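You operate a simulated robot arm through the tools that you are given. There is no shell and no other tool.

You run a simulated robot arm. Do the job below in one go: nothing can be reset, and whatever is moved stays where it is left.

TASK
Put things in order on the folding table. At the end: the black brush stands where the beige oil dauber stood; the beige oil dauber stands where the clear jar (marked "SOAP") stood; the clear jar from the folding table stands where the red lint brush stood; the red lint brush from the folding table stands on top of the green pack (marked "HERBS"); whatever was shut is shut again. Leave all else as you found it, and nothing knocked over.

The check looks at the end state, three seconds after you hand in, the way a careful person would. Anything else that was tipped, shoved, dropped, spilled or broken makes it a failure.

THE ROBOT
A 6-joint arm with a two-finger parallel gripper, fixed in place. Base frame: the origin is at the foot of the arm, x ahead of it, y to its left, z up; the work surface is at about z = -0.3. Lengths are in cm, angles in degrees, forces in N, time in s.
With the tool pointing down near the work surface it reaches from about 18 to 46 cm from the base axis. Its first joint turns from -70.0 to 70.0 degrees. Payload 1.9 kg.
The tool frame sits at the grasp point between the pads (the TCP): z along the fingers, y along the line on which they close. The tips reach 2.3 cm beyond it. Largest opening 9.4 cm; finger width 3.8, thickness 1; the body of the gripper, 5.4 by 9.6 cm, starts 3.9 cm behind the TCP.
Orientation is that of the tool frame in the base frame, as a unit quaternion [x, y, z, w]. With the fingers straight down and closing along the base's y, the tool's x points along the base's -x, its y along +y and its z along -z.

THE INTERFACE
- The arm moves only by the tool play_rows. Its argument "plan" is one flat list of numbers, 7 for each row, row after row: the shift along the tool's x, y, z in units of 250 mm (1.0 is 250 mm), then the turn, a rotation vector about the tool's x, y, z in units of 120 degrees (1.0 is 120 degrees), then the closure, from 0 (fully open) to 1 (shut). In form: [tx, ty, tz, rx, ry, rz, hand, tx, ty, tz, rx, ry, rz, hand, ...]. A call has 1 to 20 rows; each row is the pose to reach, as a shift and turn from the pose commanded when the call began, along the tool's axes at that moment. A call with a number of a shift or a turn outside -1 to 1 is refused whole. Each row takes 0.2 s and may step no farther than 5 cm and 8.6 degrees from the row before; otherwise, or with a gripper value out of range, the whole call is refused. A pose out of reach is approached as far as the arm can. The call stops where the force on the tool passes 40 N (or 10 N more than at its start, if that is more) or the arm is blocked; 0.2 s more then pass. The fingers move at their own pace (about 10.8 cm/s each) and stop on an object; they squeeze with about 33 N. The grip force told is the motor's: it shows also when the fingers shut on nothing. Time passes only in rows, and 0.2 s behind the last, so rows that repeat a pose let the fingers close. The reply holds the time, the measured pose of the TCP, the force on the tool along the base axes, the opening and the grip force, in the units named above and with some noise, with the torque about the TCP (base axes, N m) and any sound that the robot's microphone picked up.
- Cameras (640 x 400 px; columns grow to the right, rows downward): "scene" is fixed at [6.97, 33.27, 41.27]; the picture's right is [-0.56, -0.83, 0.00], its down [-0.55, 0.38, -0.75] and it looks along [0.62, -0.42, -0.67] (base axes); focal length 214 px, centre (320, 200). "wrist" rides on the gripper at [8.6, 1.6, -7.5] in the tool frame; the picture's right is [-0.18, 0.98, 0.00], its down [-0.58, -0.11, -0.81] and it looks along [-0.79, -0.15, 0.59] (tool axes); focal length 243 px, centre (320, 200).
- snapshot(camera): a new picture of that camera. No time passes.
- probe_pixels(camera, pixels): for up to 12 pixels [column, row] of the newest picture of that camera ("zoom" is the newest enlarged one), the place [x, y, z] in the base frame of the surface seen there, good to about 0.3 cm. No time passes.
- inspect(camera, box): a new picture of the part [left, top, right, bottom] of that camera's present view, enlarged. No time passes.
- sign_off(): hands the job in; it is judged then, once.

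Open the gripper and draw the arm clear of the work before you hand the job in, unless the task says otherwise.

The tools are called as name(argument=value, ...) on one line, values as JSON. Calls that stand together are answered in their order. play_rows: Moves the arm, as the interface text tells. Its arguments: {"type":"object","properties":{"plan":{"type":"array"}},"required":["plan"]} The other tools are called the same way: snapshot (camera) takes a picture; probe_pixels (camera, pixels) gives the place of the surface under pixels of a picture; inspect (camera, box) takes an enlarged picture of a part of a camera's view; sign_off () hands the job in.

At the start:

```text
time_s: 0.0
position: [35.05, -7.6, 28.41]
orientation: [0.0, 1.0, 0.001, 0.002]
force: [-0.1, 0.3, 0.0]
moment: [-0.01, -0.02, 0.0]
grip_width: 9.4
gripper_force: 0.0
```

scene: 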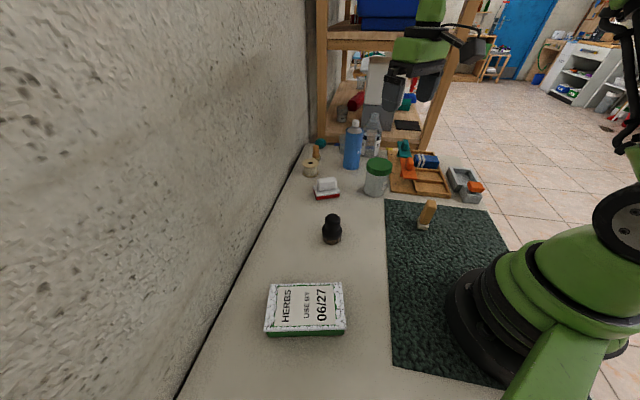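
wrist: 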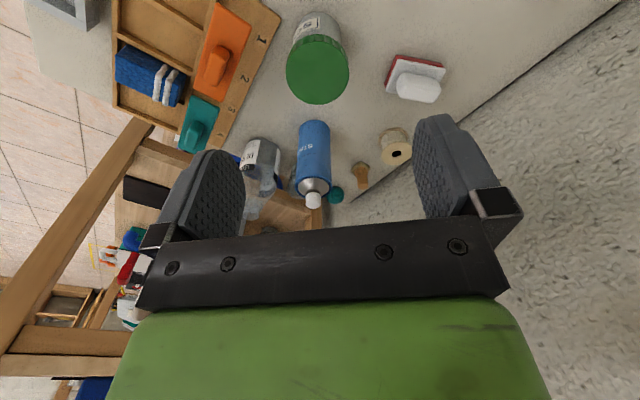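

I start by looking closely at the scene: the black object at about (332,230), the beige object at (427,214), the jar with green lid at (377,177), the red/white brush at (326,187), and the HERBS pack at (306,308).

inspect(camera="scene", box=[290, 120, 490, 245])

inspect(camera="wrist", box=[100, 0, 480, 238])

inspect(camera="scene", box=[240, 200, 480, 350])

```text
3.20 times, centred on (390, 182) of scene
```

zoom: 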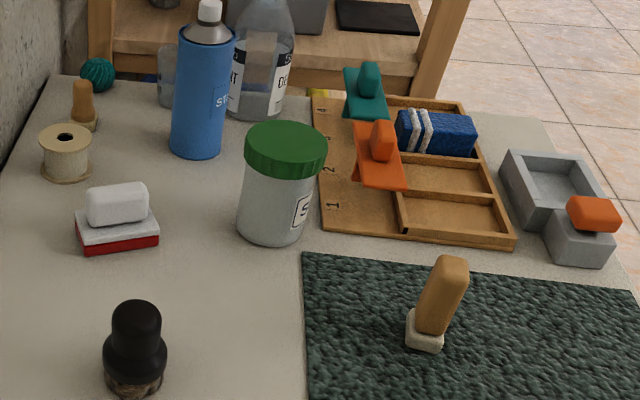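

```text
1.68 times, centred on (290, 119) of wrist
```

zoom: 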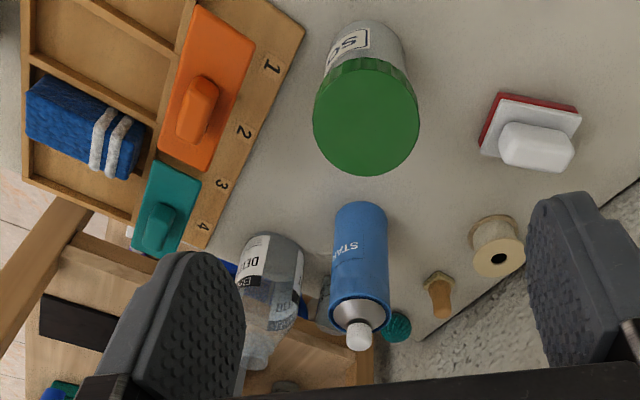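

```text
2.67 times, centred on (360, 275) of scene
```

zoom: 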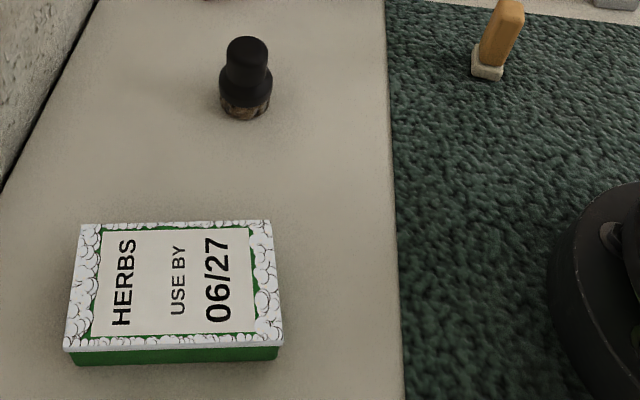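

There are two tan-handled items: one on the mat (427,214) and a smaller one near the spool (316,152). I enlarge them and the shelf to tell which is the oil dauber.

inspect(camera="scene", box=[295, 130, 359, 170])

inspect(camera="scene", box=[395, 190, 459, 230])

inspect(camera="wrist", box=[330, 110, 426, 210])

inspect(camera="scene", box=[310, 50, 470, 150])

inspect(camera="scene", box=[310, 205, 358, 250])

```text
10.00 times, centred on (327, 150) of scene
```

zoom: 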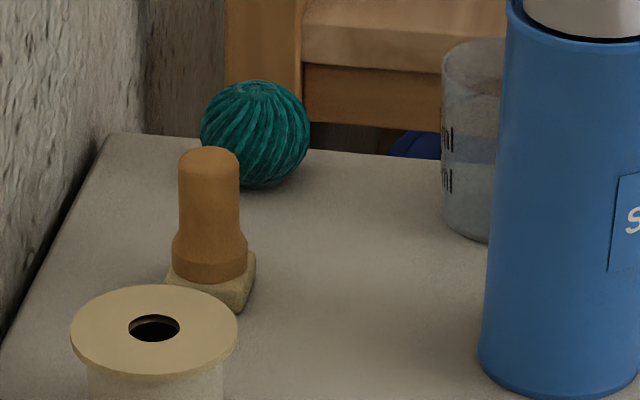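

```text
10.00 times, centred on (427, 210) of scene
```

zoom: 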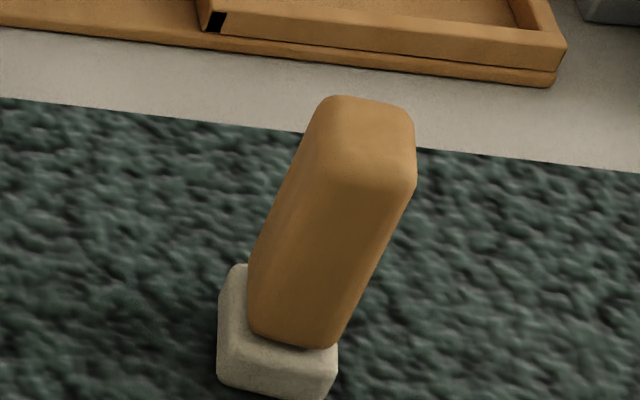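

```text
4.00 times, centred on (378, 160) of wrist
```

zoom: 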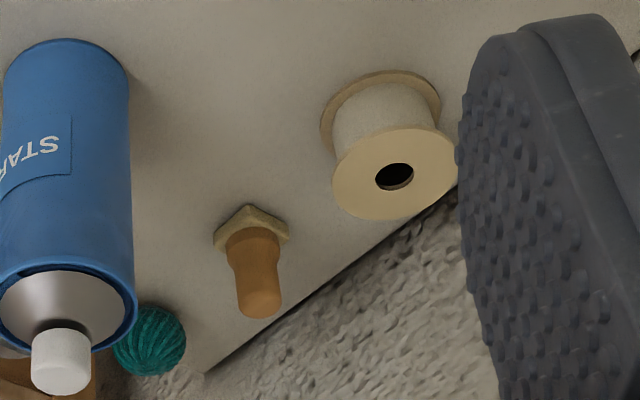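

```text
4.00 times, centred on (390, 100) of scene
```

zoom: 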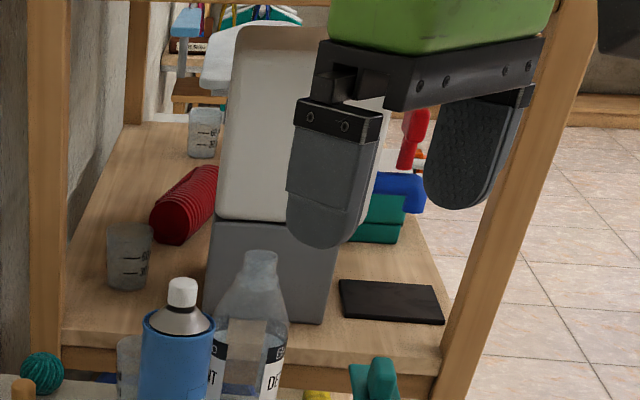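

```text
8.89 times, centred on (334, 228) of scene
```

zoom: 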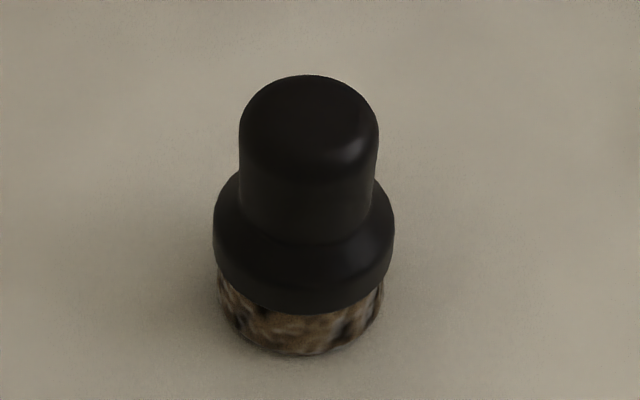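

Now I probe the positions of all the relevant items in the scene picture.

snapshot(camera="scene")

probe_pixels(camera="scene", pixels=[[316, 148], [317, 158], [310, 165], [431, 205], [422, 226], [378, 163], [372, 190], [326, 184], [327, 196], [332, 218], [332, 240], [306, 308]])

probe_pixels(camera="scene", pixels=[[272, 283], [342, 283], [345, 323], [266, 327], [305, 337], [353, 150], [375, 140], [406, 160], [410, 175], [465, 190], [350, 200], [400, 260]])

```text
taken
```

scene: 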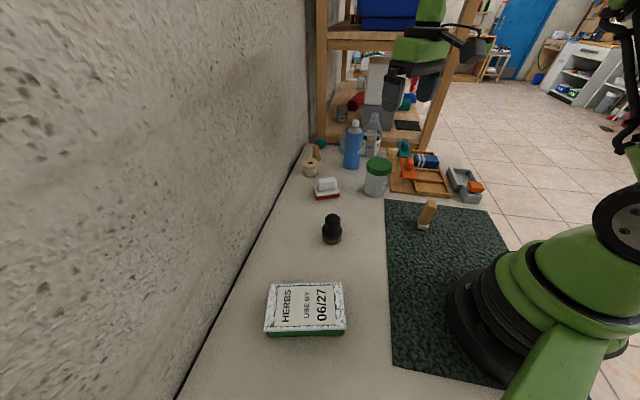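

```text
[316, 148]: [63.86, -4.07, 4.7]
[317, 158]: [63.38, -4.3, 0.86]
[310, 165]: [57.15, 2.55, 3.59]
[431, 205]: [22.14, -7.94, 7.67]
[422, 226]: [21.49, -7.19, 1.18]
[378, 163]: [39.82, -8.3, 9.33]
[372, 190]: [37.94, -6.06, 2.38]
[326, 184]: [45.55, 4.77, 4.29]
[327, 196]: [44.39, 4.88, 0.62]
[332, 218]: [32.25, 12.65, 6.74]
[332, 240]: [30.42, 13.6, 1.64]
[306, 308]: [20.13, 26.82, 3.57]
```

```text
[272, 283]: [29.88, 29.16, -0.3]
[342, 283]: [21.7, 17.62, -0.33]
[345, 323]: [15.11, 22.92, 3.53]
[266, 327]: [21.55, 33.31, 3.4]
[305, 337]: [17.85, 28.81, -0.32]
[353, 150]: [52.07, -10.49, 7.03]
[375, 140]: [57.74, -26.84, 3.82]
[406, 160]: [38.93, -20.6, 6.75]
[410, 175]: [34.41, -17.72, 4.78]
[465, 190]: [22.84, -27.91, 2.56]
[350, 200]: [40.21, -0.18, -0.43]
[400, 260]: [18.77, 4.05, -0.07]
```

The other tan item lies at x≈63 cm, out of reach, so the beige oil dauber must be the one on the mat at about (22,-7.5). Next I measure the lint brush in an enlarged wrist view.

inspect(camera="wrist", box=[375, 40, 455, 115])

inspect(camera="wrist", box=[270, 0, 370, 110])

inspect(camera="scene", box=[304, 170, 352, 205])

```text
5.33 times, centred on (415, 78) of wrist
```

zoom: 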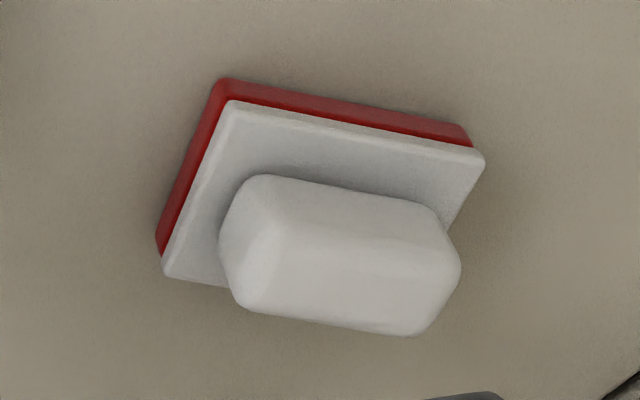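

```text
3.64 times, centred on (320, 55) of wrist
```

zoom: 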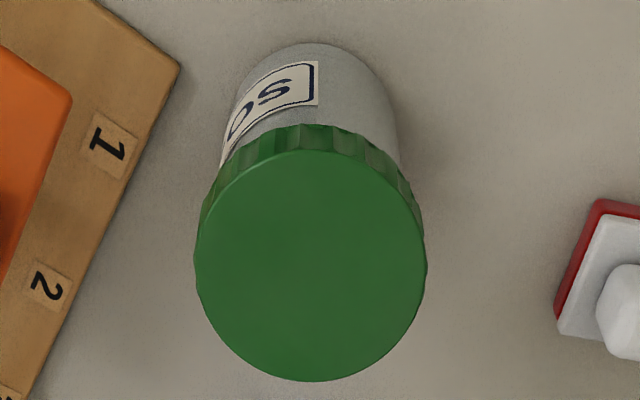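

```text
11.43 times, centred on (328, 188) of scene
```

zoom: 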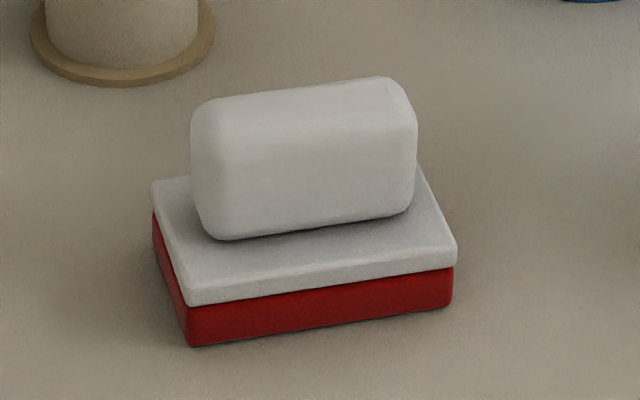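

The lint brush has a white handle along its long side; I probe its corners in this zoom.

probe_pixels(camera="zoom", pixels=[[160, 190], [193, 298], [450, 246], [425, 190], [196, 338], [446, 298], [215, 105], [385, 88], [235, 225], [405, 205], [305, 95], [320, 260]])

inspect(camera="wrist", box=[375, 40, 455, 115])

probe_pixels(camera="zoom", pixels=[[235, 108], [478, 158], [170, 270], [440, 190], [265, 185], [400, 330], [245, 295], [440, 225], [250, 210], [435, 270], [320, 190], [340, 255]])

```text
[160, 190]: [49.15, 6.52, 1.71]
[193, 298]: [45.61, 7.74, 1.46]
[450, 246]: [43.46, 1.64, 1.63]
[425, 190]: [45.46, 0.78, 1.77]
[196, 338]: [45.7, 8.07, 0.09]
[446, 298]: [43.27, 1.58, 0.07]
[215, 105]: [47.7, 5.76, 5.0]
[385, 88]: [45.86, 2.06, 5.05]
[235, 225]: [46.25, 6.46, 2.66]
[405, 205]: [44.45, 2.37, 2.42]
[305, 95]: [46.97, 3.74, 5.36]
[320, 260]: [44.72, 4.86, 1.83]
```

```text
5.33 times, centred on (415, 78) of wrist
```

zoom: 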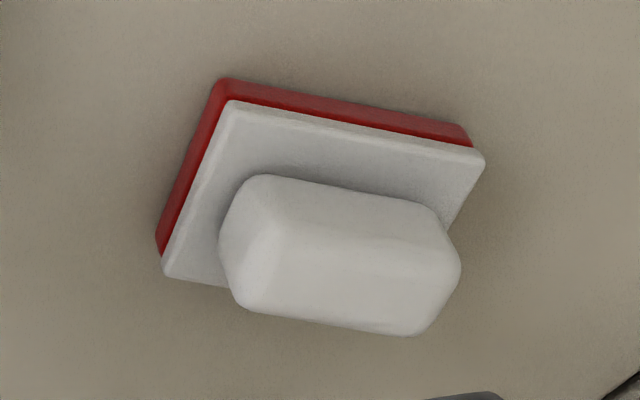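

```text
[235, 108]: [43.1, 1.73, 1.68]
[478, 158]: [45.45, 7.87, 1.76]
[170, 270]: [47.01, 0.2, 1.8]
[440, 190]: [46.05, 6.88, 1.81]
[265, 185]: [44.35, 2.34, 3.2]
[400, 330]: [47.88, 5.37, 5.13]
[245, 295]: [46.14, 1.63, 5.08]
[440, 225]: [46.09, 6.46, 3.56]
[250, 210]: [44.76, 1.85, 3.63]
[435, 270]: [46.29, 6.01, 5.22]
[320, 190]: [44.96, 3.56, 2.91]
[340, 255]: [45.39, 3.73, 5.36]
```

Lint brush footprint centre is about (46.2, 4.1), long axis about 21° from base y, handle top at z≈5.3. Next I probe the jar lid rim, jar body, the dauber, the black brush and the pack in detail.

inspect(camera="wrist", box=[270, 0, 370, 110])

probe_pixels(camera="zoom", pixels=[[205, 260], [418, 260], [311, 155], [311, 372], [311, 265], [230, 190], [395, 190], [311, 48], [311, 130], [311, 145], [260, 60], [370, 70]])

inspect(camera="scene", box=[350, 145, 406, 205])

inspect(camera="scene", box=[250, 265, 362, 345])

```text
3.64 times, centred on (320, 55) of wrist
```

zoom: 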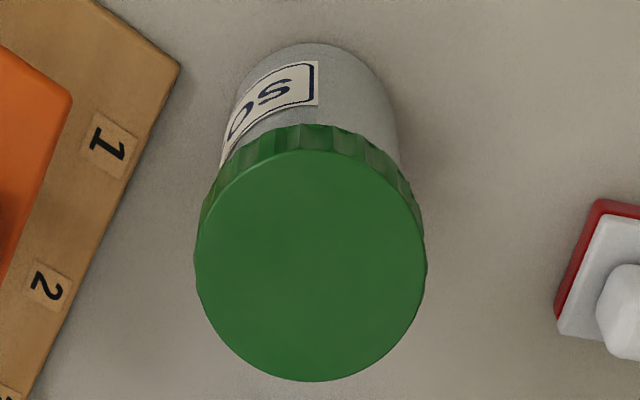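

```text
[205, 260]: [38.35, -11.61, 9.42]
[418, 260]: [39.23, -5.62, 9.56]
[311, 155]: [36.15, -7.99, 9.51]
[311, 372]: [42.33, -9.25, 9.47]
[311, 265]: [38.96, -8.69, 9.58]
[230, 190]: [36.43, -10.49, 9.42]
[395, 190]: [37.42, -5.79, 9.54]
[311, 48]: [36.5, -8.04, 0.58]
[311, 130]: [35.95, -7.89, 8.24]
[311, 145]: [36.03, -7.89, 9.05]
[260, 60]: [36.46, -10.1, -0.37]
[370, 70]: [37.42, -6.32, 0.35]
```

```text
6.67 times, centred on (378, 175) of scene
```

zoom: 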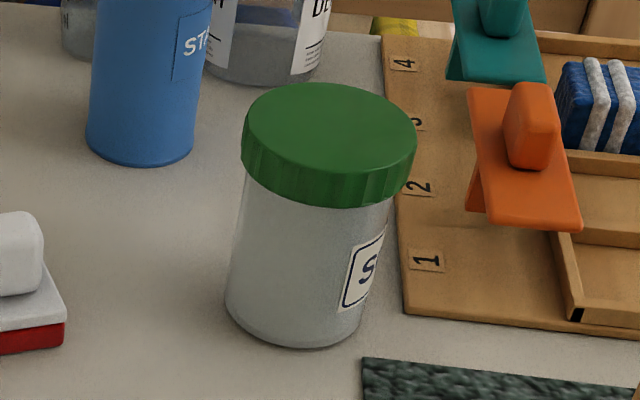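

```text
5.00 times, centred on (306, 305) of scene
```

zoom: 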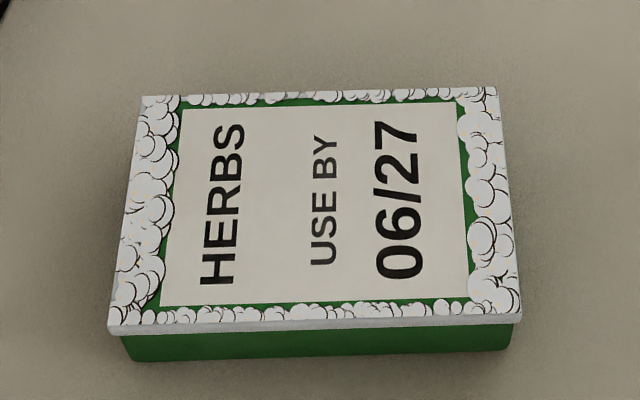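

Jar lid centre is about (39.1,-8.6), top z≈9.5, lid radius ≈3.2, and wider than the body. Now I probe the pack corners in the present zoom, then the dauber and black brush.

probe_pixels(camera="zoom", pixels=[[145, 100], [492, 92], [515, 312], [115, 320], [320, 210], [135, 355], [508, 345], [320, 352], [320, 95], [130, 210], [505, 210], [320, 318]])

inspect(camera="scene", box=[395, 190, 459, 240])

probe_pixels(camera="zoom", pixels=[[365, 125], [330, 105], [405, 120], [225, 285], [330, 350], [225, 380], [320, 390], [275, 360], [235, 330], [300, 240], [400, 185], [380, 150]])

inspect(camera="scene", box=[310, 205, 358, 250])

probe_pixels(camera="zoom", pixels=[[308, 85], [308, 130], [245, 130], [372, 130], [300, 350], [220, 300], [382, 290], [220, 240], [388, 230], [305, 300], [305, 230], [300, 180]])

```text
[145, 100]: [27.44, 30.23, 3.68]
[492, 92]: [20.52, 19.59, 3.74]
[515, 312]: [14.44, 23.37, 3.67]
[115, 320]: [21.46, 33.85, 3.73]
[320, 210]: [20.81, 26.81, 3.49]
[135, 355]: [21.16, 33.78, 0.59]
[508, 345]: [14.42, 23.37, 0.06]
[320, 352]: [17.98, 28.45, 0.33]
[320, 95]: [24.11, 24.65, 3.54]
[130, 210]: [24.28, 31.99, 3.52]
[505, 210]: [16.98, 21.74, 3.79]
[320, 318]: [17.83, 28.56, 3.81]
```

```text
8.00 times, centred on (427, 215) of scene
```

zoom: 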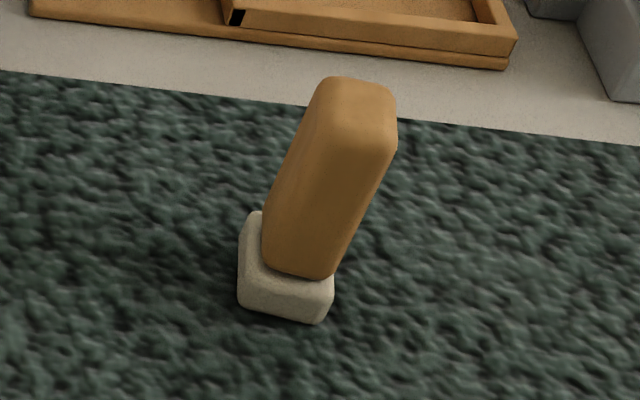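

```text
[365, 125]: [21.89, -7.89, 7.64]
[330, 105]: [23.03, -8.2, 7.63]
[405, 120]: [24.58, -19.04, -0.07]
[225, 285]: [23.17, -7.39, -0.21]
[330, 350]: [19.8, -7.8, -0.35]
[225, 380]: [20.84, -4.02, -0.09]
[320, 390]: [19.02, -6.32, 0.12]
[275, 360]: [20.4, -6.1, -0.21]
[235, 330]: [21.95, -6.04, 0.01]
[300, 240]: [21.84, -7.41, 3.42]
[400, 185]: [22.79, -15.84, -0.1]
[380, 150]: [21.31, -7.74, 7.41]
```

```text
8.89 times, centred on (334, 228) of scene
```

zoom: 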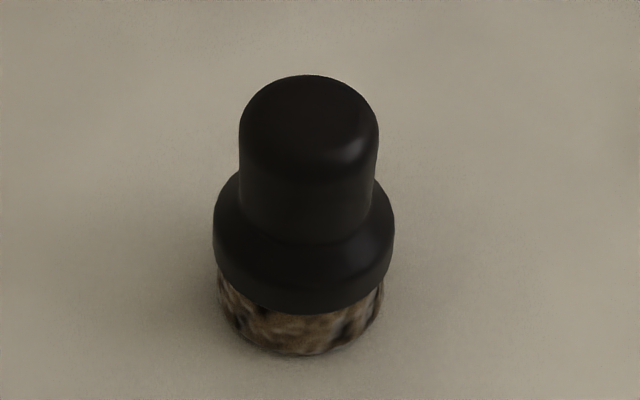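

```text
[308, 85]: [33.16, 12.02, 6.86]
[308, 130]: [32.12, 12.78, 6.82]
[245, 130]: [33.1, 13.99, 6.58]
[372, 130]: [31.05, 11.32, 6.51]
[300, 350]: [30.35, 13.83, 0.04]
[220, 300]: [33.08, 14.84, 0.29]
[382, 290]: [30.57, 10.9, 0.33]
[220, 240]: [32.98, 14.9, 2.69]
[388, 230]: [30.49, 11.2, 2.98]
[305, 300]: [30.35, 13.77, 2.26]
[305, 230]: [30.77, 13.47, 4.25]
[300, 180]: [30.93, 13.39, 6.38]
```

Pack top centre is about (21.0,26.8), z≈3.65, long axis direction (0.545,0.838). Black brush axis is near (32,12.8). I check the wall/table edge near the lint brush and look at the floor around it.

probe_pixels(camera="scene", pixels=[[296, 170], [288, 185], [280, 195], [270, 210], [262, 225], [300, 160], [290, 175], [278, 190], [310, 172], [363, 120], [340, 180], [280, 180]])

play_rows(plan=[0, 0, 0, 0, 0, 0, 0, -0.06, 0.1, 0.05, 0, 0, 0.06, 0, -0.12, 0.2, 0.1, 0, 0, 0.12, 0, -0.18, 0.3, 0.15, 0, 0, 0.177, 0, -0.3, 0.4, 0.25, 0, 0, 0.177, 0])

```text
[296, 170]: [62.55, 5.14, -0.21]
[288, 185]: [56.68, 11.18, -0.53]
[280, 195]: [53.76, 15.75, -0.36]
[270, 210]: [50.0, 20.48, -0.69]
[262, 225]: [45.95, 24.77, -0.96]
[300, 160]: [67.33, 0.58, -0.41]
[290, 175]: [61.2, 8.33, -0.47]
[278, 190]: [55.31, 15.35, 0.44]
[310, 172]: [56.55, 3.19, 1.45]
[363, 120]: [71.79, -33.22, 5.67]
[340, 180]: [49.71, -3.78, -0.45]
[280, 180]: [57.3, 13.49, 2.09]
```

```text
time_s: 1.2
position: [42.59, 2.32, 22.24]
orientation: [0.186, 0.982, 0.0, 0.002]
force: [-0.4, 0.1, -0.7]
moment: [-0.04, -0.02, -0.01]
grip_width: 9.41
gripper_force: 0.0
```

The arm moved as commanded (TCP 42.6, 2.3, 22.2, yaw -21°). I take wrist and scene pictures to refine the lint brush position.

snapshot(camera="wrist")

snapshot(camera="scene")

```text
taken
```

wrist: 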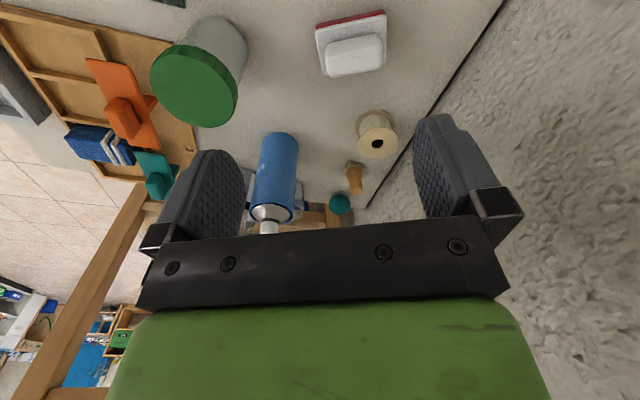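

```text
taken
```

scene: 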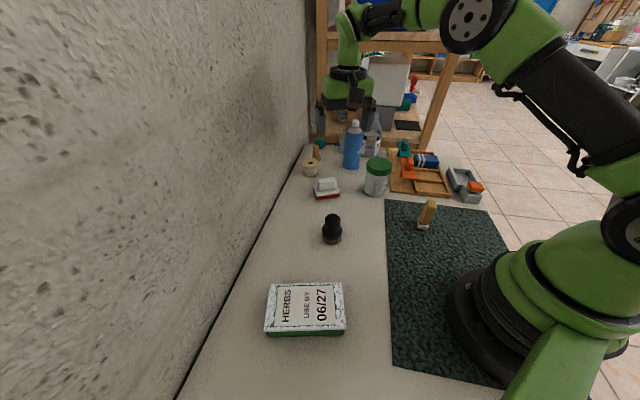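

I zoom on the lint brush at (352,43) in the wrist view and probe its handle and plate corners.

inspect(camera="wrist", box=[305, 0, 401, 85])

```text
4.71 times, centred on (353, 42) of wrist
```

zoom: 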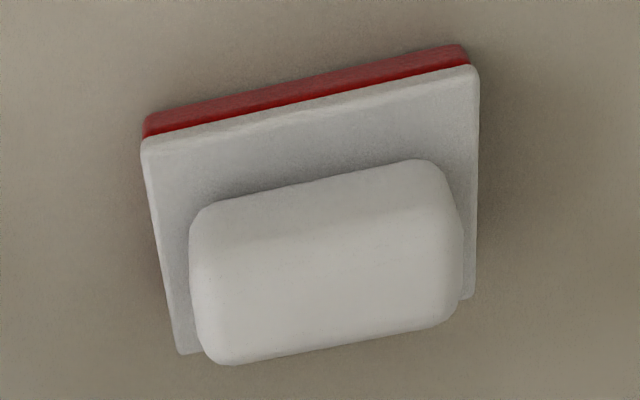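

probe_pixels(camera="zoom", pixels=[[150, 148], [470, 75], [185, 345], [468, 292], [210, 245], [440, 210], [230, 350], [440, 310], [325, 280], [200, 270], [455, 250], [320, 195]])

```text
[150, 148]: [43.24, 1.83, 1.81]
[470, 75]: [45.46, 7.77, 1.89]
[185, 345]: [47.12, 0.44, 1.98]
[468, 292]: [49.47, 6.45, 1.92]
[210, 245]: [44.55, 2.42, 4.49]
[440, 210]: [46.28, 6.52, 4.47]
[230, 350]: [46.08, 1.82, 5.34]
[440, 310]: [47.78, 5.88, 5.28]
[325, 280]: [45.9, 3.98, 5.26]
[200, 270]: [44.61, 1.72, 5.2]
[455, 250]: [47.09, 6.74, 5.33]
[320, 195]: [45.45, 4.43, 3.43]
```

Plate centre refined to (46.3,4.1), handle top z≈5.3. I move above it with fingers open, stopping at TCP z≈10 to check reach.

play_rows(plan=[-0.058, 0.059, 0.12, 0, 0, 0, 0, -0.115, 0.118, 0.24, 0, 0, 0, 0, -0.115, 0.118, 0.36, 0, 0, 0, 0, -0.115, 0.118, 0.486, 0, 0, 0, 0, -0.115, 0.118, 0.486, 0, 0, 0, 0])

snapshot(camera="wrist")

snapshot(camera="scene")

```text
time_s: 2.4
position: [46.0, 4.11, 10.1]
orientation: [0.185, 0.983, 0.001, 0.001]
force: [0.8, -0.1, 0.5]
moment: [0.0, -0.01, 0.02]
grip_width: 9.41
gripper_force: 0.0
out of reach, approached as far as the arm can: row 2, 4, 5
```

```text
taken
```

wrist: 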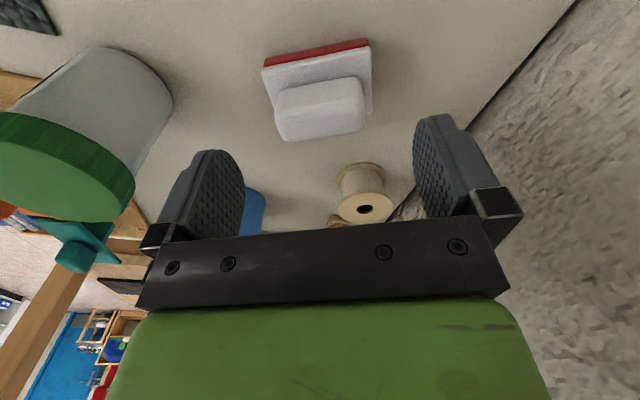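

```text
taken
```

scene: 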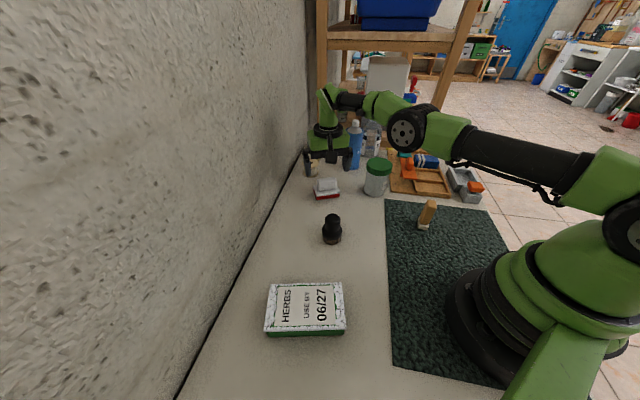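

At z=10 the straight-down pose just runs out of reach (46.0 vs 46.3). I tilt the tool 12° outward about its closing axis and lower to TCP z≈4.8 with open fingers straddling the handle ends.

play_rows(plan=[0, 0, 0, 0, -0.05, 0, 0, 0, 0, 0, 0, -0.1, 0, 0, 0, 0, 0.08, 0, -0.1, 0, 0, 0, 0, 0.15, 0, -0.1, 0, 0, 0, 0, 0.208, 0, -0.1, 0, 0, 0, 0, 0.208, 0, -0.1, 0, 0])

snapshot(camera="wrist")

inspect(camera="scene", box=[280, 120, 400, 210])

```text
time_s: 3.8
position: [46.04, 3.99, 4.96]
orientation: [0.185, 0.977, -0.019, 0.104]
force: [0.2, 0.1, -0.1]
moment: [0.01, -0.02, 0.03]
grip_width: 9.41
gripper_force: 0.0
out of reach, approached as far as the arm can: row 1, 2, 3
```

```text
taken
```

wrist: 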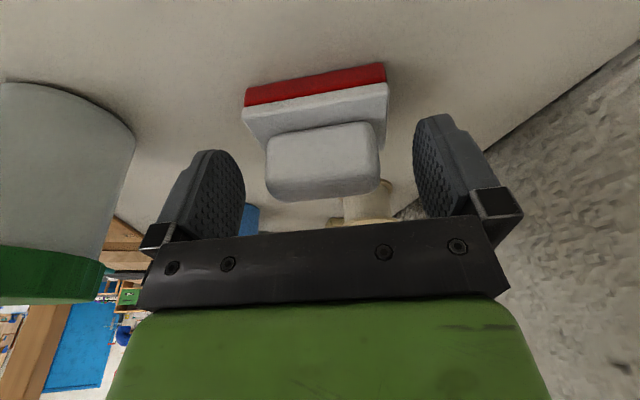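

```text
4.44 times, centred on (340, 165) of scene
```

zoom: 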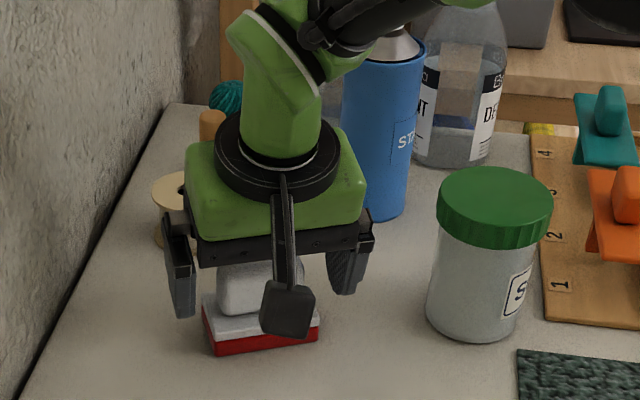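

The fingers straddle the handle ends and the tips are above the white plate. I close the gripper and hold to let it grip.

play_rows(plan=[0, 0, 0, 0, 0, 0, 0, 0, 0, 0, 0, 0, 0, 0.5, 0, 0, 0, 0, 0, 0, 1, 0, 0, 0, 0, 0, 0, 1, 0, 0, 0, 0, 0, 0, 1])

snapshot(camera="wrist")

inspect(camera="scene", box=[280, 120, 400, 210])

```text
time_s: 5.0
position: [45.99, 4.06, 4.87]
orientation: [0.184, 0.977, -0.019, 0.102]
force: [-0.8, -0.2, 0.4]
moment: [-0.05, 0.08, 0.05]
grip_width: 5.54
gripper_force: 33.3
```

```text
taken
```

wrist: 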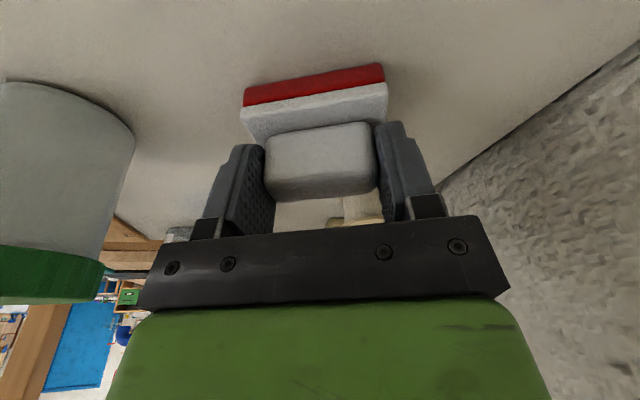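

```text
4.44 times, centred on (340, 165) of scene
```

zoom: 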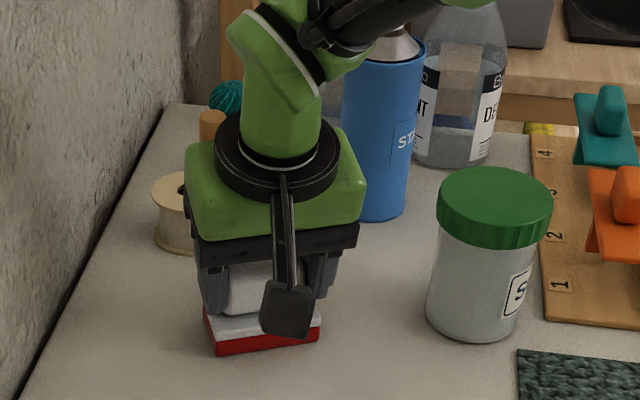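

Grip holds at 5.54 cm with 33 N on the handle. I lift straight up 14 cm along base z, keeping the tilt.

play_rows(plan=[-0.0083, 0, -0.0391, 0, 0, 0, 1, -0.025, 0, -0.1174, 0, 0, 0, 1, -0.05, 0, -0.235, 0, 0, 0, 1, -0.0832, 0, -0.391, 0, 0, 0, 1, -0.1165, 0, -0.5477, 0, 0, 0, 1, -0.1165, 0, -0.5477, 0, 0, 0, 1])

snapshot(camera="wrist")

snapshot(camera="scene")

```text
time_s: 6.4
position: [45.97, 4.12, 18.97]
orientation: [0.184, 0.977, -0.018, 0.103]
force: [-0.1, -0.3, -0.1]
moment: [0.04, -0.01, -0.01]
grip_width: 5.54
gripper_force: 32.6
```

```text
taken
```

wrist: 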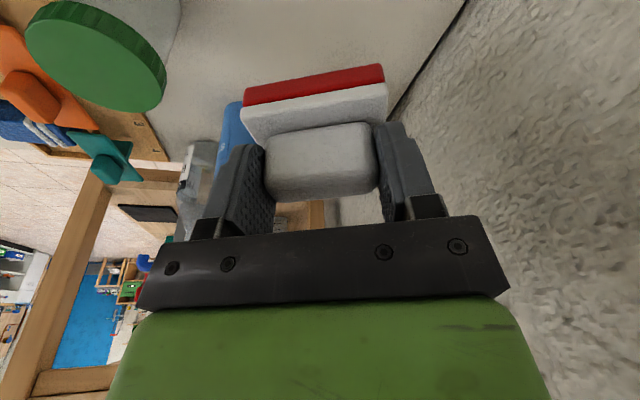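

```text
taken
```

scene: 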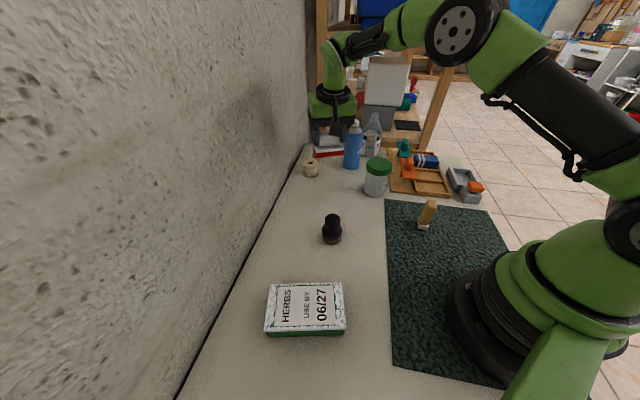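

The brush hangs level and secure. I swing the first half toward the pack at this height, turning -11.8° about base z so the brush lines up with the pack's long side.

play_rows(plan=[0.1288, 0.0518, -0.0274, 0.005, 0, 0.024, 1, 0.2576, 0.1036, -0.0548, 0.01, 0, 0.048, 1, 0.3864, 0.1554, -0.0822, 0.0154, 0, 0.072, 1, 0.5152, 0.2072, -0.1096, 0.0205, 0, 0.0962, 1, 0.644, 0.259, -0.137, 0.0205, 0, 0.0962, 1, 0.644, 0.259, -0.137, 0.0205, 0, 0.0962, 1])

snapshot(camera="scene")

```text
time_s: 7.8
position: [32.97, 16.06, 18.75]
orientation: [0.284, 0.953, -0.029, 0.1]
force: [-0.8, 0.6, -1.3]
moment: [0.0, 0.0, 0.0]
grip_width: 5.56
gripper_force: 33.3
```

```text
taken
```

scene: 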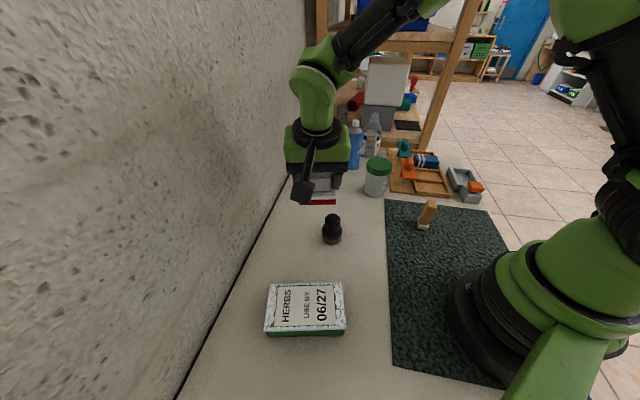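

Continuing the second half: to above the pack centre, TCP about (20.75,26.9,14).

play_rows(plan=[0.1346, 0.0192, 0.011, 0, 0, 0, 1, 0.2692, 0.0384, 0.022, 0, 0, 0, 1, 0.4038, 0.0576, 0.0331, 0, 0, 0, 1, 0.5384, 0.0768, 0.0441, 0, 0, 0, 1, 0.673, 0.096, 0.0551, 0, 0, 0, 1, 0.673, 0.096, 0.0551, 0, 0, 0, 1])

snapshot(camera="scene")

snapshot(camera="wrist")

```text
time_s: 9.2
position: [20.6, 26.97, 13.83]
orientation: [0.284, 0.953, -0.029, 0.101]
force: [0.6, -0.6, -0.9]
moment: [-0.01, 0.04, -0.01]
grip_width: 5.56
gripper_force: 32.4
```

```text
taken
```

scene: 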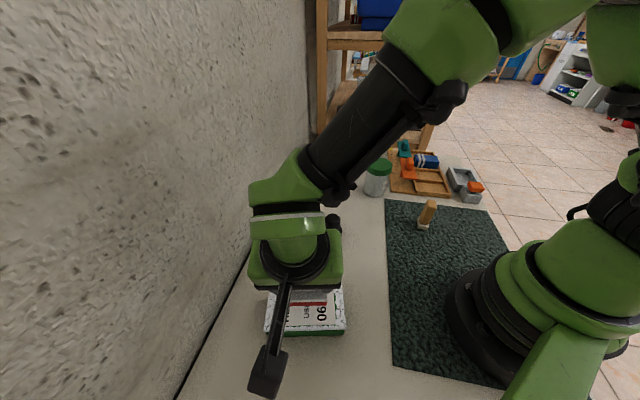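

```text
taken
```

wrist: 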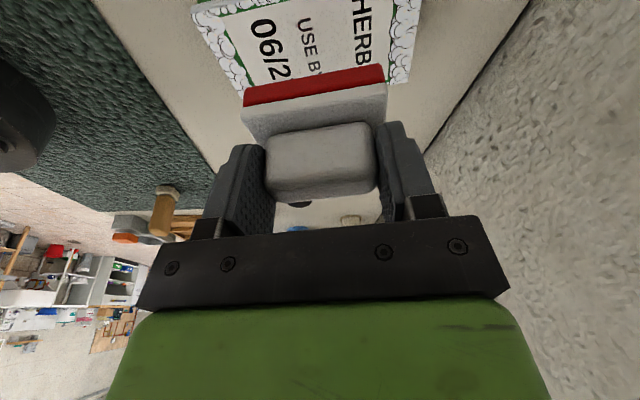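

I probe the red pad's near lower edge and the pack in the wrist view to verify alignment and height.

inspect(camera="wrist", box=[180, 0, 440, 163])

probe_pixels(camera="wrist", pixels=[[248, 92], [247, 103], [382, 67], [383, 80], [246, 112], [385, 88], [315, 80], [220, 80], [197, 18], [417, 10], [403, 78], [300, 40]])

```text
2.45 times, centred on (310, 82) of wrist
```

zoom: 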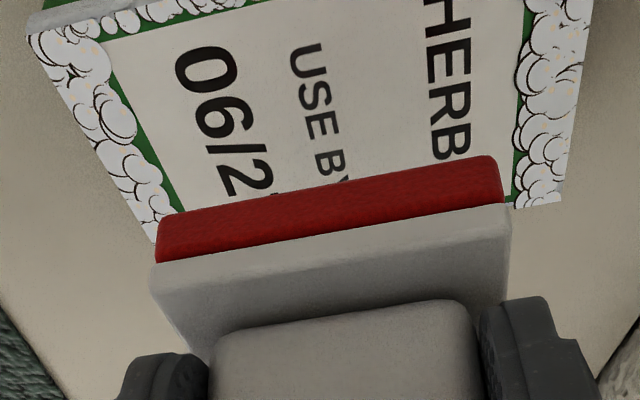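

```text
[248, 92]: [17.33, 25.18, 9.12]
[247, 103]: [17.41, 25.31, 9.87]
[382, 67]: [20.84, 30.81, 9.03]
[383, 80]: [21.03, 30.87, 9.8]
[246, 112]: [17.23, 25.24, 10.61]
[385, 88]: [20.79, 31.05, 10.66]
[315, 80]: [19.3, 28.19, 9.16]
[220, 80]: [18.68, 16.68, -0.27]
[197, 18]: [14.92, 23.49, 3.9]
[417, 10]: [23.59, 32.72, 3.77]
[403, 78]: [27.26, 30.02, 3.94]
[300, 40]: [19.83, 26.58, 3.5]
```

Brush centre projects to about (20.9,26.9), well aligned with the pack centre (21.0,26.8). I lower 4.5 cm, to just above the pack top.

play_rows(plan=[0.0125, 0, 0.0587, 0, 0, 0, 1, 0.025, 0, 0.1174, 0, 0, 0, 1, 0.0333, 0, 0.1565, 0, 0, 0, 1, 0.0374, 0, 0.176, 0, 0, 0, 1, 0.0374, 0, 0.176, 0, 0, 0, 1])

inspect(camera="wrist", box=[180, 0, 440, 163])

inspect(camera="scene", box=[220, 230, 380, 350])

```text
time_s: 10.4
position: [20.65, 27.1, 9.65]
orientation: [0.284, 0.953, -0.029, 0.101]
force: [0.9, -0.3, -1.0]
moment: [0.03, 0.03, -0.03]
grip_width: 5.52
gripper_force: 33.2
```

```text
2.45 times, centred on (310, 82) of wrist
```

zoom: 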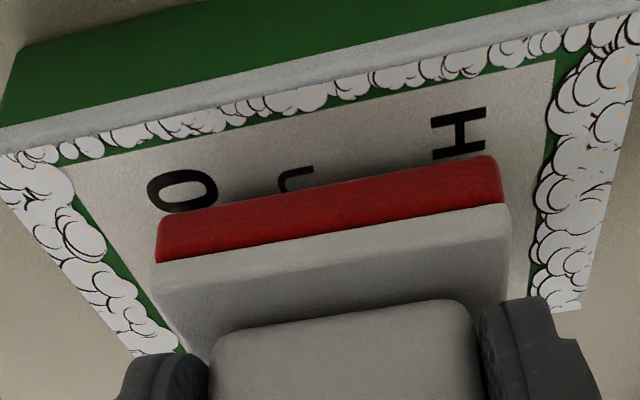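

```text
3.33 times, centred on (300, 290) of scene
```

zoom: 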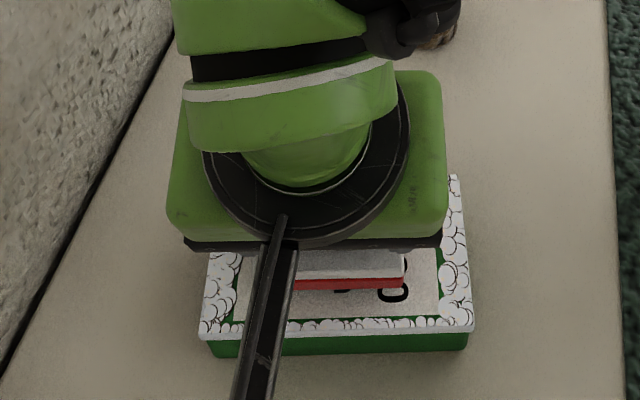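

Bottom is about 0.6 cm above the pack top. I creep down 0.5 cm in small steps watching the force.

play_rows(plan=[0.0008, 0, 0.0039, 0, 0, 0, 1, 0.0017, 0, 0.0078, 0, 0, 0, 1, 0.0025, 0, 0.0117, 0, 0, 0, 1, 0.0033, 0, 0.0156, 0, 0, 0, 1, 0.0042, 0, 0.0196, 0, 0, 0, 1, 0.0042, 0, 0.0196, 0, 0, 0, 1])

probe_pixels(camera="wrist", pixels=[[248, 92], [382, 67], [315, 80]])

inspect(camera="scene", box=[260, 270, 360, 345])

```text
time_s: 11.8
position: [20.85, 27.17, 8.98]
orientation: [0.284, 0.953, -0.029, 0.101]
force: [-0.1, 0.2, -0.4]
moment: [0.02, -0.01, 0.01]
grip_width: 5.57
gripper_force: 33.1
```

```text
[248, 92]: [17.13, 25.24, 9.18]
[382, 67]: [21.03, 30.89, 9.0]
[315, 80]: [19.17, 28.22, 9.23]
```

```text
5.33 times, centred on (310, 308) of scene
```

zoom: 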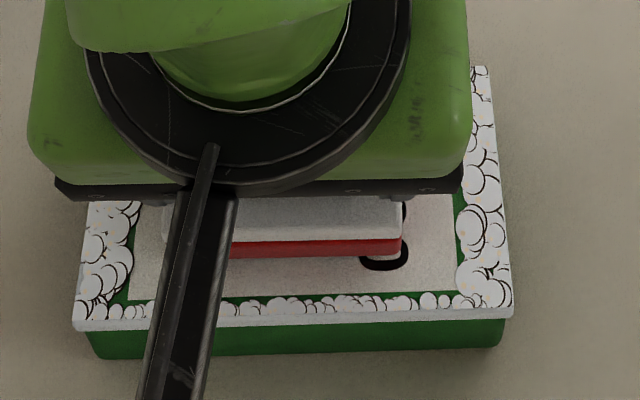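

No contact force yet at TCP z≈9.0 (expected bottom ≈3.8). I keep creeping down in 0.05–0.1 cm steps.

play_rows(plan=[0.0004, 0, 0.002, 0, 0, 0, 1, 0.0008, 0, 0.0039, 0, 0, 0, 1, 0.0013, 0, 0.0059, 0, 0, 0, 1, 0.0017, 0, 0.0078, 0, 0, 0, 1, 0.0017, 0, 0.0078, 0, 0, 0, 1])

inspect(camera="wrist", box=[180, 0, 440, 163])

probe_pixels(camera="zoom", pixels=[[165, 225], [330, 195], [480, 165], [330, 180], [300, 185], [200, 195]])

```text
time_s: 13.0
position: [20.79, 27.24, 8.72]
orientation: [0.284, 0.953, -0.028, 0.1]
force: [-2.5, -4.6, 29.1]
moment: [-0.27, -0.01, -0.07]
grip_width: 5.56
gripper_force: 33.0
```

```text
2.45 times, centred on (310, 82) of wrist
```

zoom: 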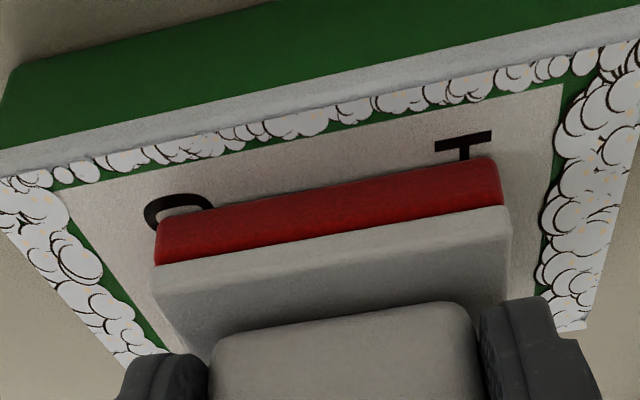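

```text
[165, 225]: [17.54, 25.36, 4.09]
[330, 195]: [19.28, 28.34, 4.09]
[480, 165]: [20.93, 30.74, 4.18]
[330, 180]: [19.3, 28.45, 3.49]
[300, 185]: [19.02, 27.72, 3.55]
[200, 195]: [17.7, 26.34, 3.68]
```

Contact: 29 N upward. I ease up 0.1 cm to unload, then open the gripper.

play_rows(plan=[-0.0006, 0, -0.0029, 0, 0, 0, 1, -0.0006, 0, -0.0029, 0, 0, 0, 1, -0.0006, 0, -0.0029, 0, 0, 0, 0.3, -0.0006, 0, -0.0029, 0, 0, 0, 0.1, -0.0006, 0, -0.0029, 0, 0, 0, 0, -0.0006, 0, -0.0029, 0, 0, 0, 0])

inspect(camera="wrist", box=[120, 0, 520, 250])

```text
time_s: 14.4
position: [20.81, 27.07, 8.83]
orientation: [0.284, 0.953, -0.03, 0.101]
force: [0.2, -0.1, 0.3]
moment: [-0.04, -0.02, -0.03]
grip_width: 9.42
gripper_force: 0.1
```

```text
1.60 times, centred on (320, 125) of wrist
```

zoom: 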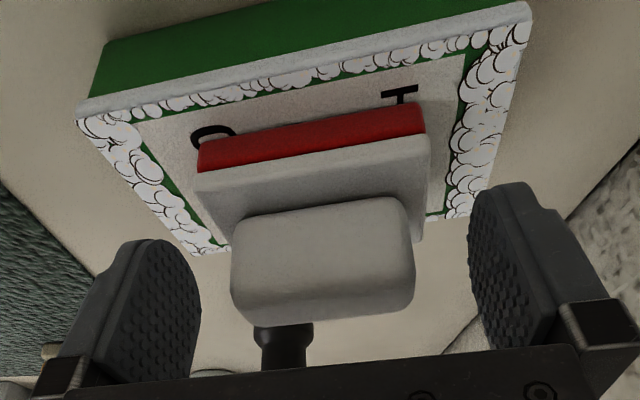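

The lint brush stands free on the pack. I withdraw along the tool axis by 12 cm and look.

play_rows(plan=[0, 0, -0.06, 0, 0, 0, 0, 0, 0, -0.18, 0, 0, 0, 0, 0, 0, -0.3, 0, 0, 0, 0, 0, 0, -0.48, 0, 0, 0, 0, 0, 0, -0.48, 0, 0, 0, 0])

snapshot(camera="scene")

snapshot(camera="wrist")

```text
time_s: 15.6
position: [18.81, 28.47, 20.5]
orientation: [0.284, 0.953, -0.03, 0.101]
force: [0.4, 1.3, -0.1]
moment: [-0.04, -0.02, -0.01]
grip_width: 9.41
gripper_force: 0.0
```

```text
taken
```

scene: 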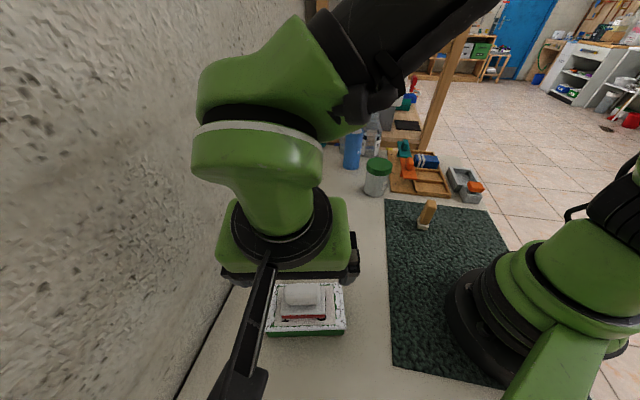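

```text
taken
```

wrist: 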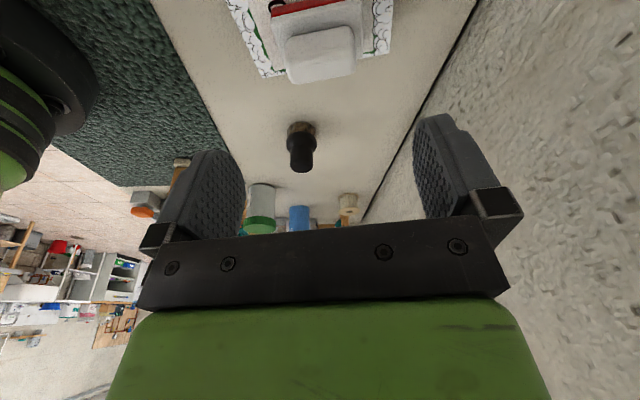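

The lint brush is neatly on the pack. Next is the jar: the lid is wider than the body, so I want to grip the body from the side; I probe the board beside the jar to see the free space.

inspect(camera="scene", box=[350, 140, 430, 205])

probe_pixels(camera="scene", pixels=[[390, 191], [389, 180], [388, 165], [387, 152], [405, 192], [420, 194], [387, 200], [400, 202], [377, 195], [372, 195], [383, 193], [367, 190]])

```text
6.15 times, centred on (390, 172) of scene
```

zoom: 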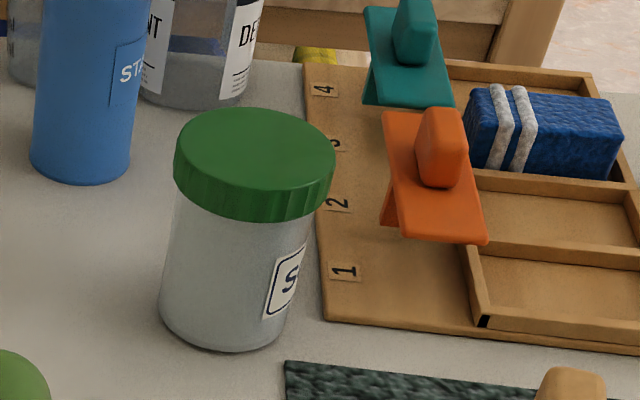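

```text
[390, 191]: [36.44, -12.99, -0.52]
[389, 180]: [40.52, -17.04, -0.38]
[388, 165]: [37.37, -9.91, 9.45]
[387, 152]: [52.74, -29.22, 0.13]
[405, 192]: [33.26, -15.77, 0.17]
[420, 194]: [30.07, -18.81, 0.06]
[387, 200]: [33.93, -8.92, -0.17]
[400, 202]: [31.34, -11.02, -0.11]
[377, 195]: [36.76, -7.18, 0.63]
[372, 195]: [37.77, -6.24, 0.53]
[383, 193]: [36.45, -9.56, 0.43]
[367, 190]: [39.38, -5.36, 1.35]
```

The board next to the jar is thin (top z≈0.2), so the space is usable. I leave the pack area, untilting the tool as I move toward the middle at height.

play_rows(plan=[-0.1162, -0.0524, -0.0162, 0, 0.02, 0, 0, -0.2324, -0.1048, -0.0324, 0, 0.04, 0, 0, -0.3486, -0.1572, -0.0486, 0, 0.06, 0, 0, -0.4648, -0.2096, -0.0648, 0, 0.08, 0, 0, -0.581, -0.262, -0.081, 0, 0.099, 0, 0, -0.581, -0.262, -0.081, 0, 0.099, 0, 0])

inspect(camera="scene", box=[250, 255, 370, 345])

```text
time_s: 17.0
position: [26.52, 15.34, 25.69]
orientation: [0.286, 0.958, 0.001, 0.001]
force: [0.2, 0.1, -0.2]
moment: [0.01, 0.01, 0.01]
grip_width: 9.38
gripper_force: 0.1
```

```text
4.44 times, centred on (310, 300) of scene
```

zoom: 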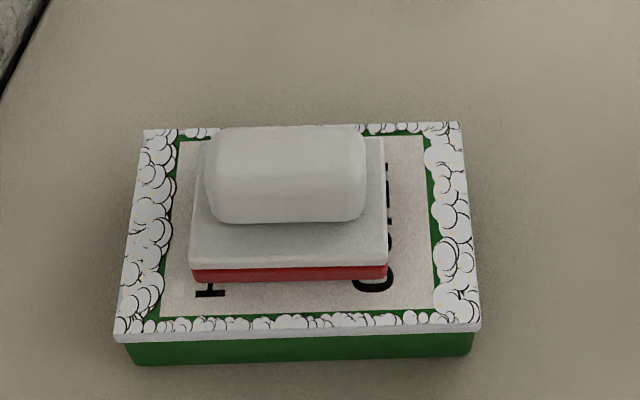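

The lint brush is well seated. I move over the middle of the table and rotate the tool +120° about vertical to test the wrist range for a camera-up side grasp.

play_rows(plan=[-0.1086, -0.0568, -0.0024, 0, 0, -0.07, 0, -0.2172, -0.1136, -0.0048, 0, 0, -0.14, 0, -0.3258, -0.1704, -0.0072, 0, 0, -0.21, 0, -0.4344, -0.2272, -0.0096, 0, 0, -0.28, 0, -0.543, -0.284, -0.012, 0, 0, -0.35, 0, -0.543, -0.284, -0.012, 0, 0, -0.42, 0, -0.543, -0.284, -0.012, 0, 0, -0.49, 0, -0.543, -0.284, -0.012, 0, 0, -0.56, 0, -0.543, -0.284, -0.012, 0, 0, -0.63, 0, -0.543, -0.284, -0.012, 0, 0, -0.7, 0, -0.543, -0.284, -0.012, 0, 0, -0.77, 0, -0.543, -0.284, -0.012, 0, 0, -0.84, 0, -0.543, -0.284, -0.012, 0, 0, -0.91, 0, -0.543, -0.284, -0.012, 0, 0, -0.98, 0, -0.543, -0.284, -0.012, 0, 0, -1.0, 0, -0.543, -0.284, -0.012, 0, 0, -1.0, 0])

snapshot(camera="scene")

```text
time_s: 20.4
position: [34.04, 2.02, 25.86]
orientation: [-0.688, 0.726, -0.001, 0.001]
force: [-0.3, 0.0, 0.2]
moment: [0.0, 0.03, -0.01]
grip_width: 9.41
gripper_force: 0.0
```

```text
taken
```

scene: 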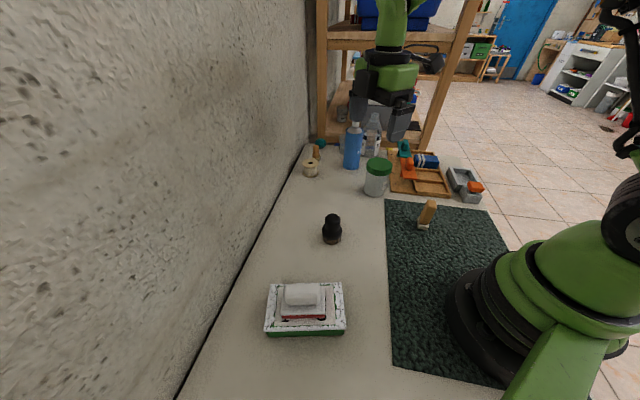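

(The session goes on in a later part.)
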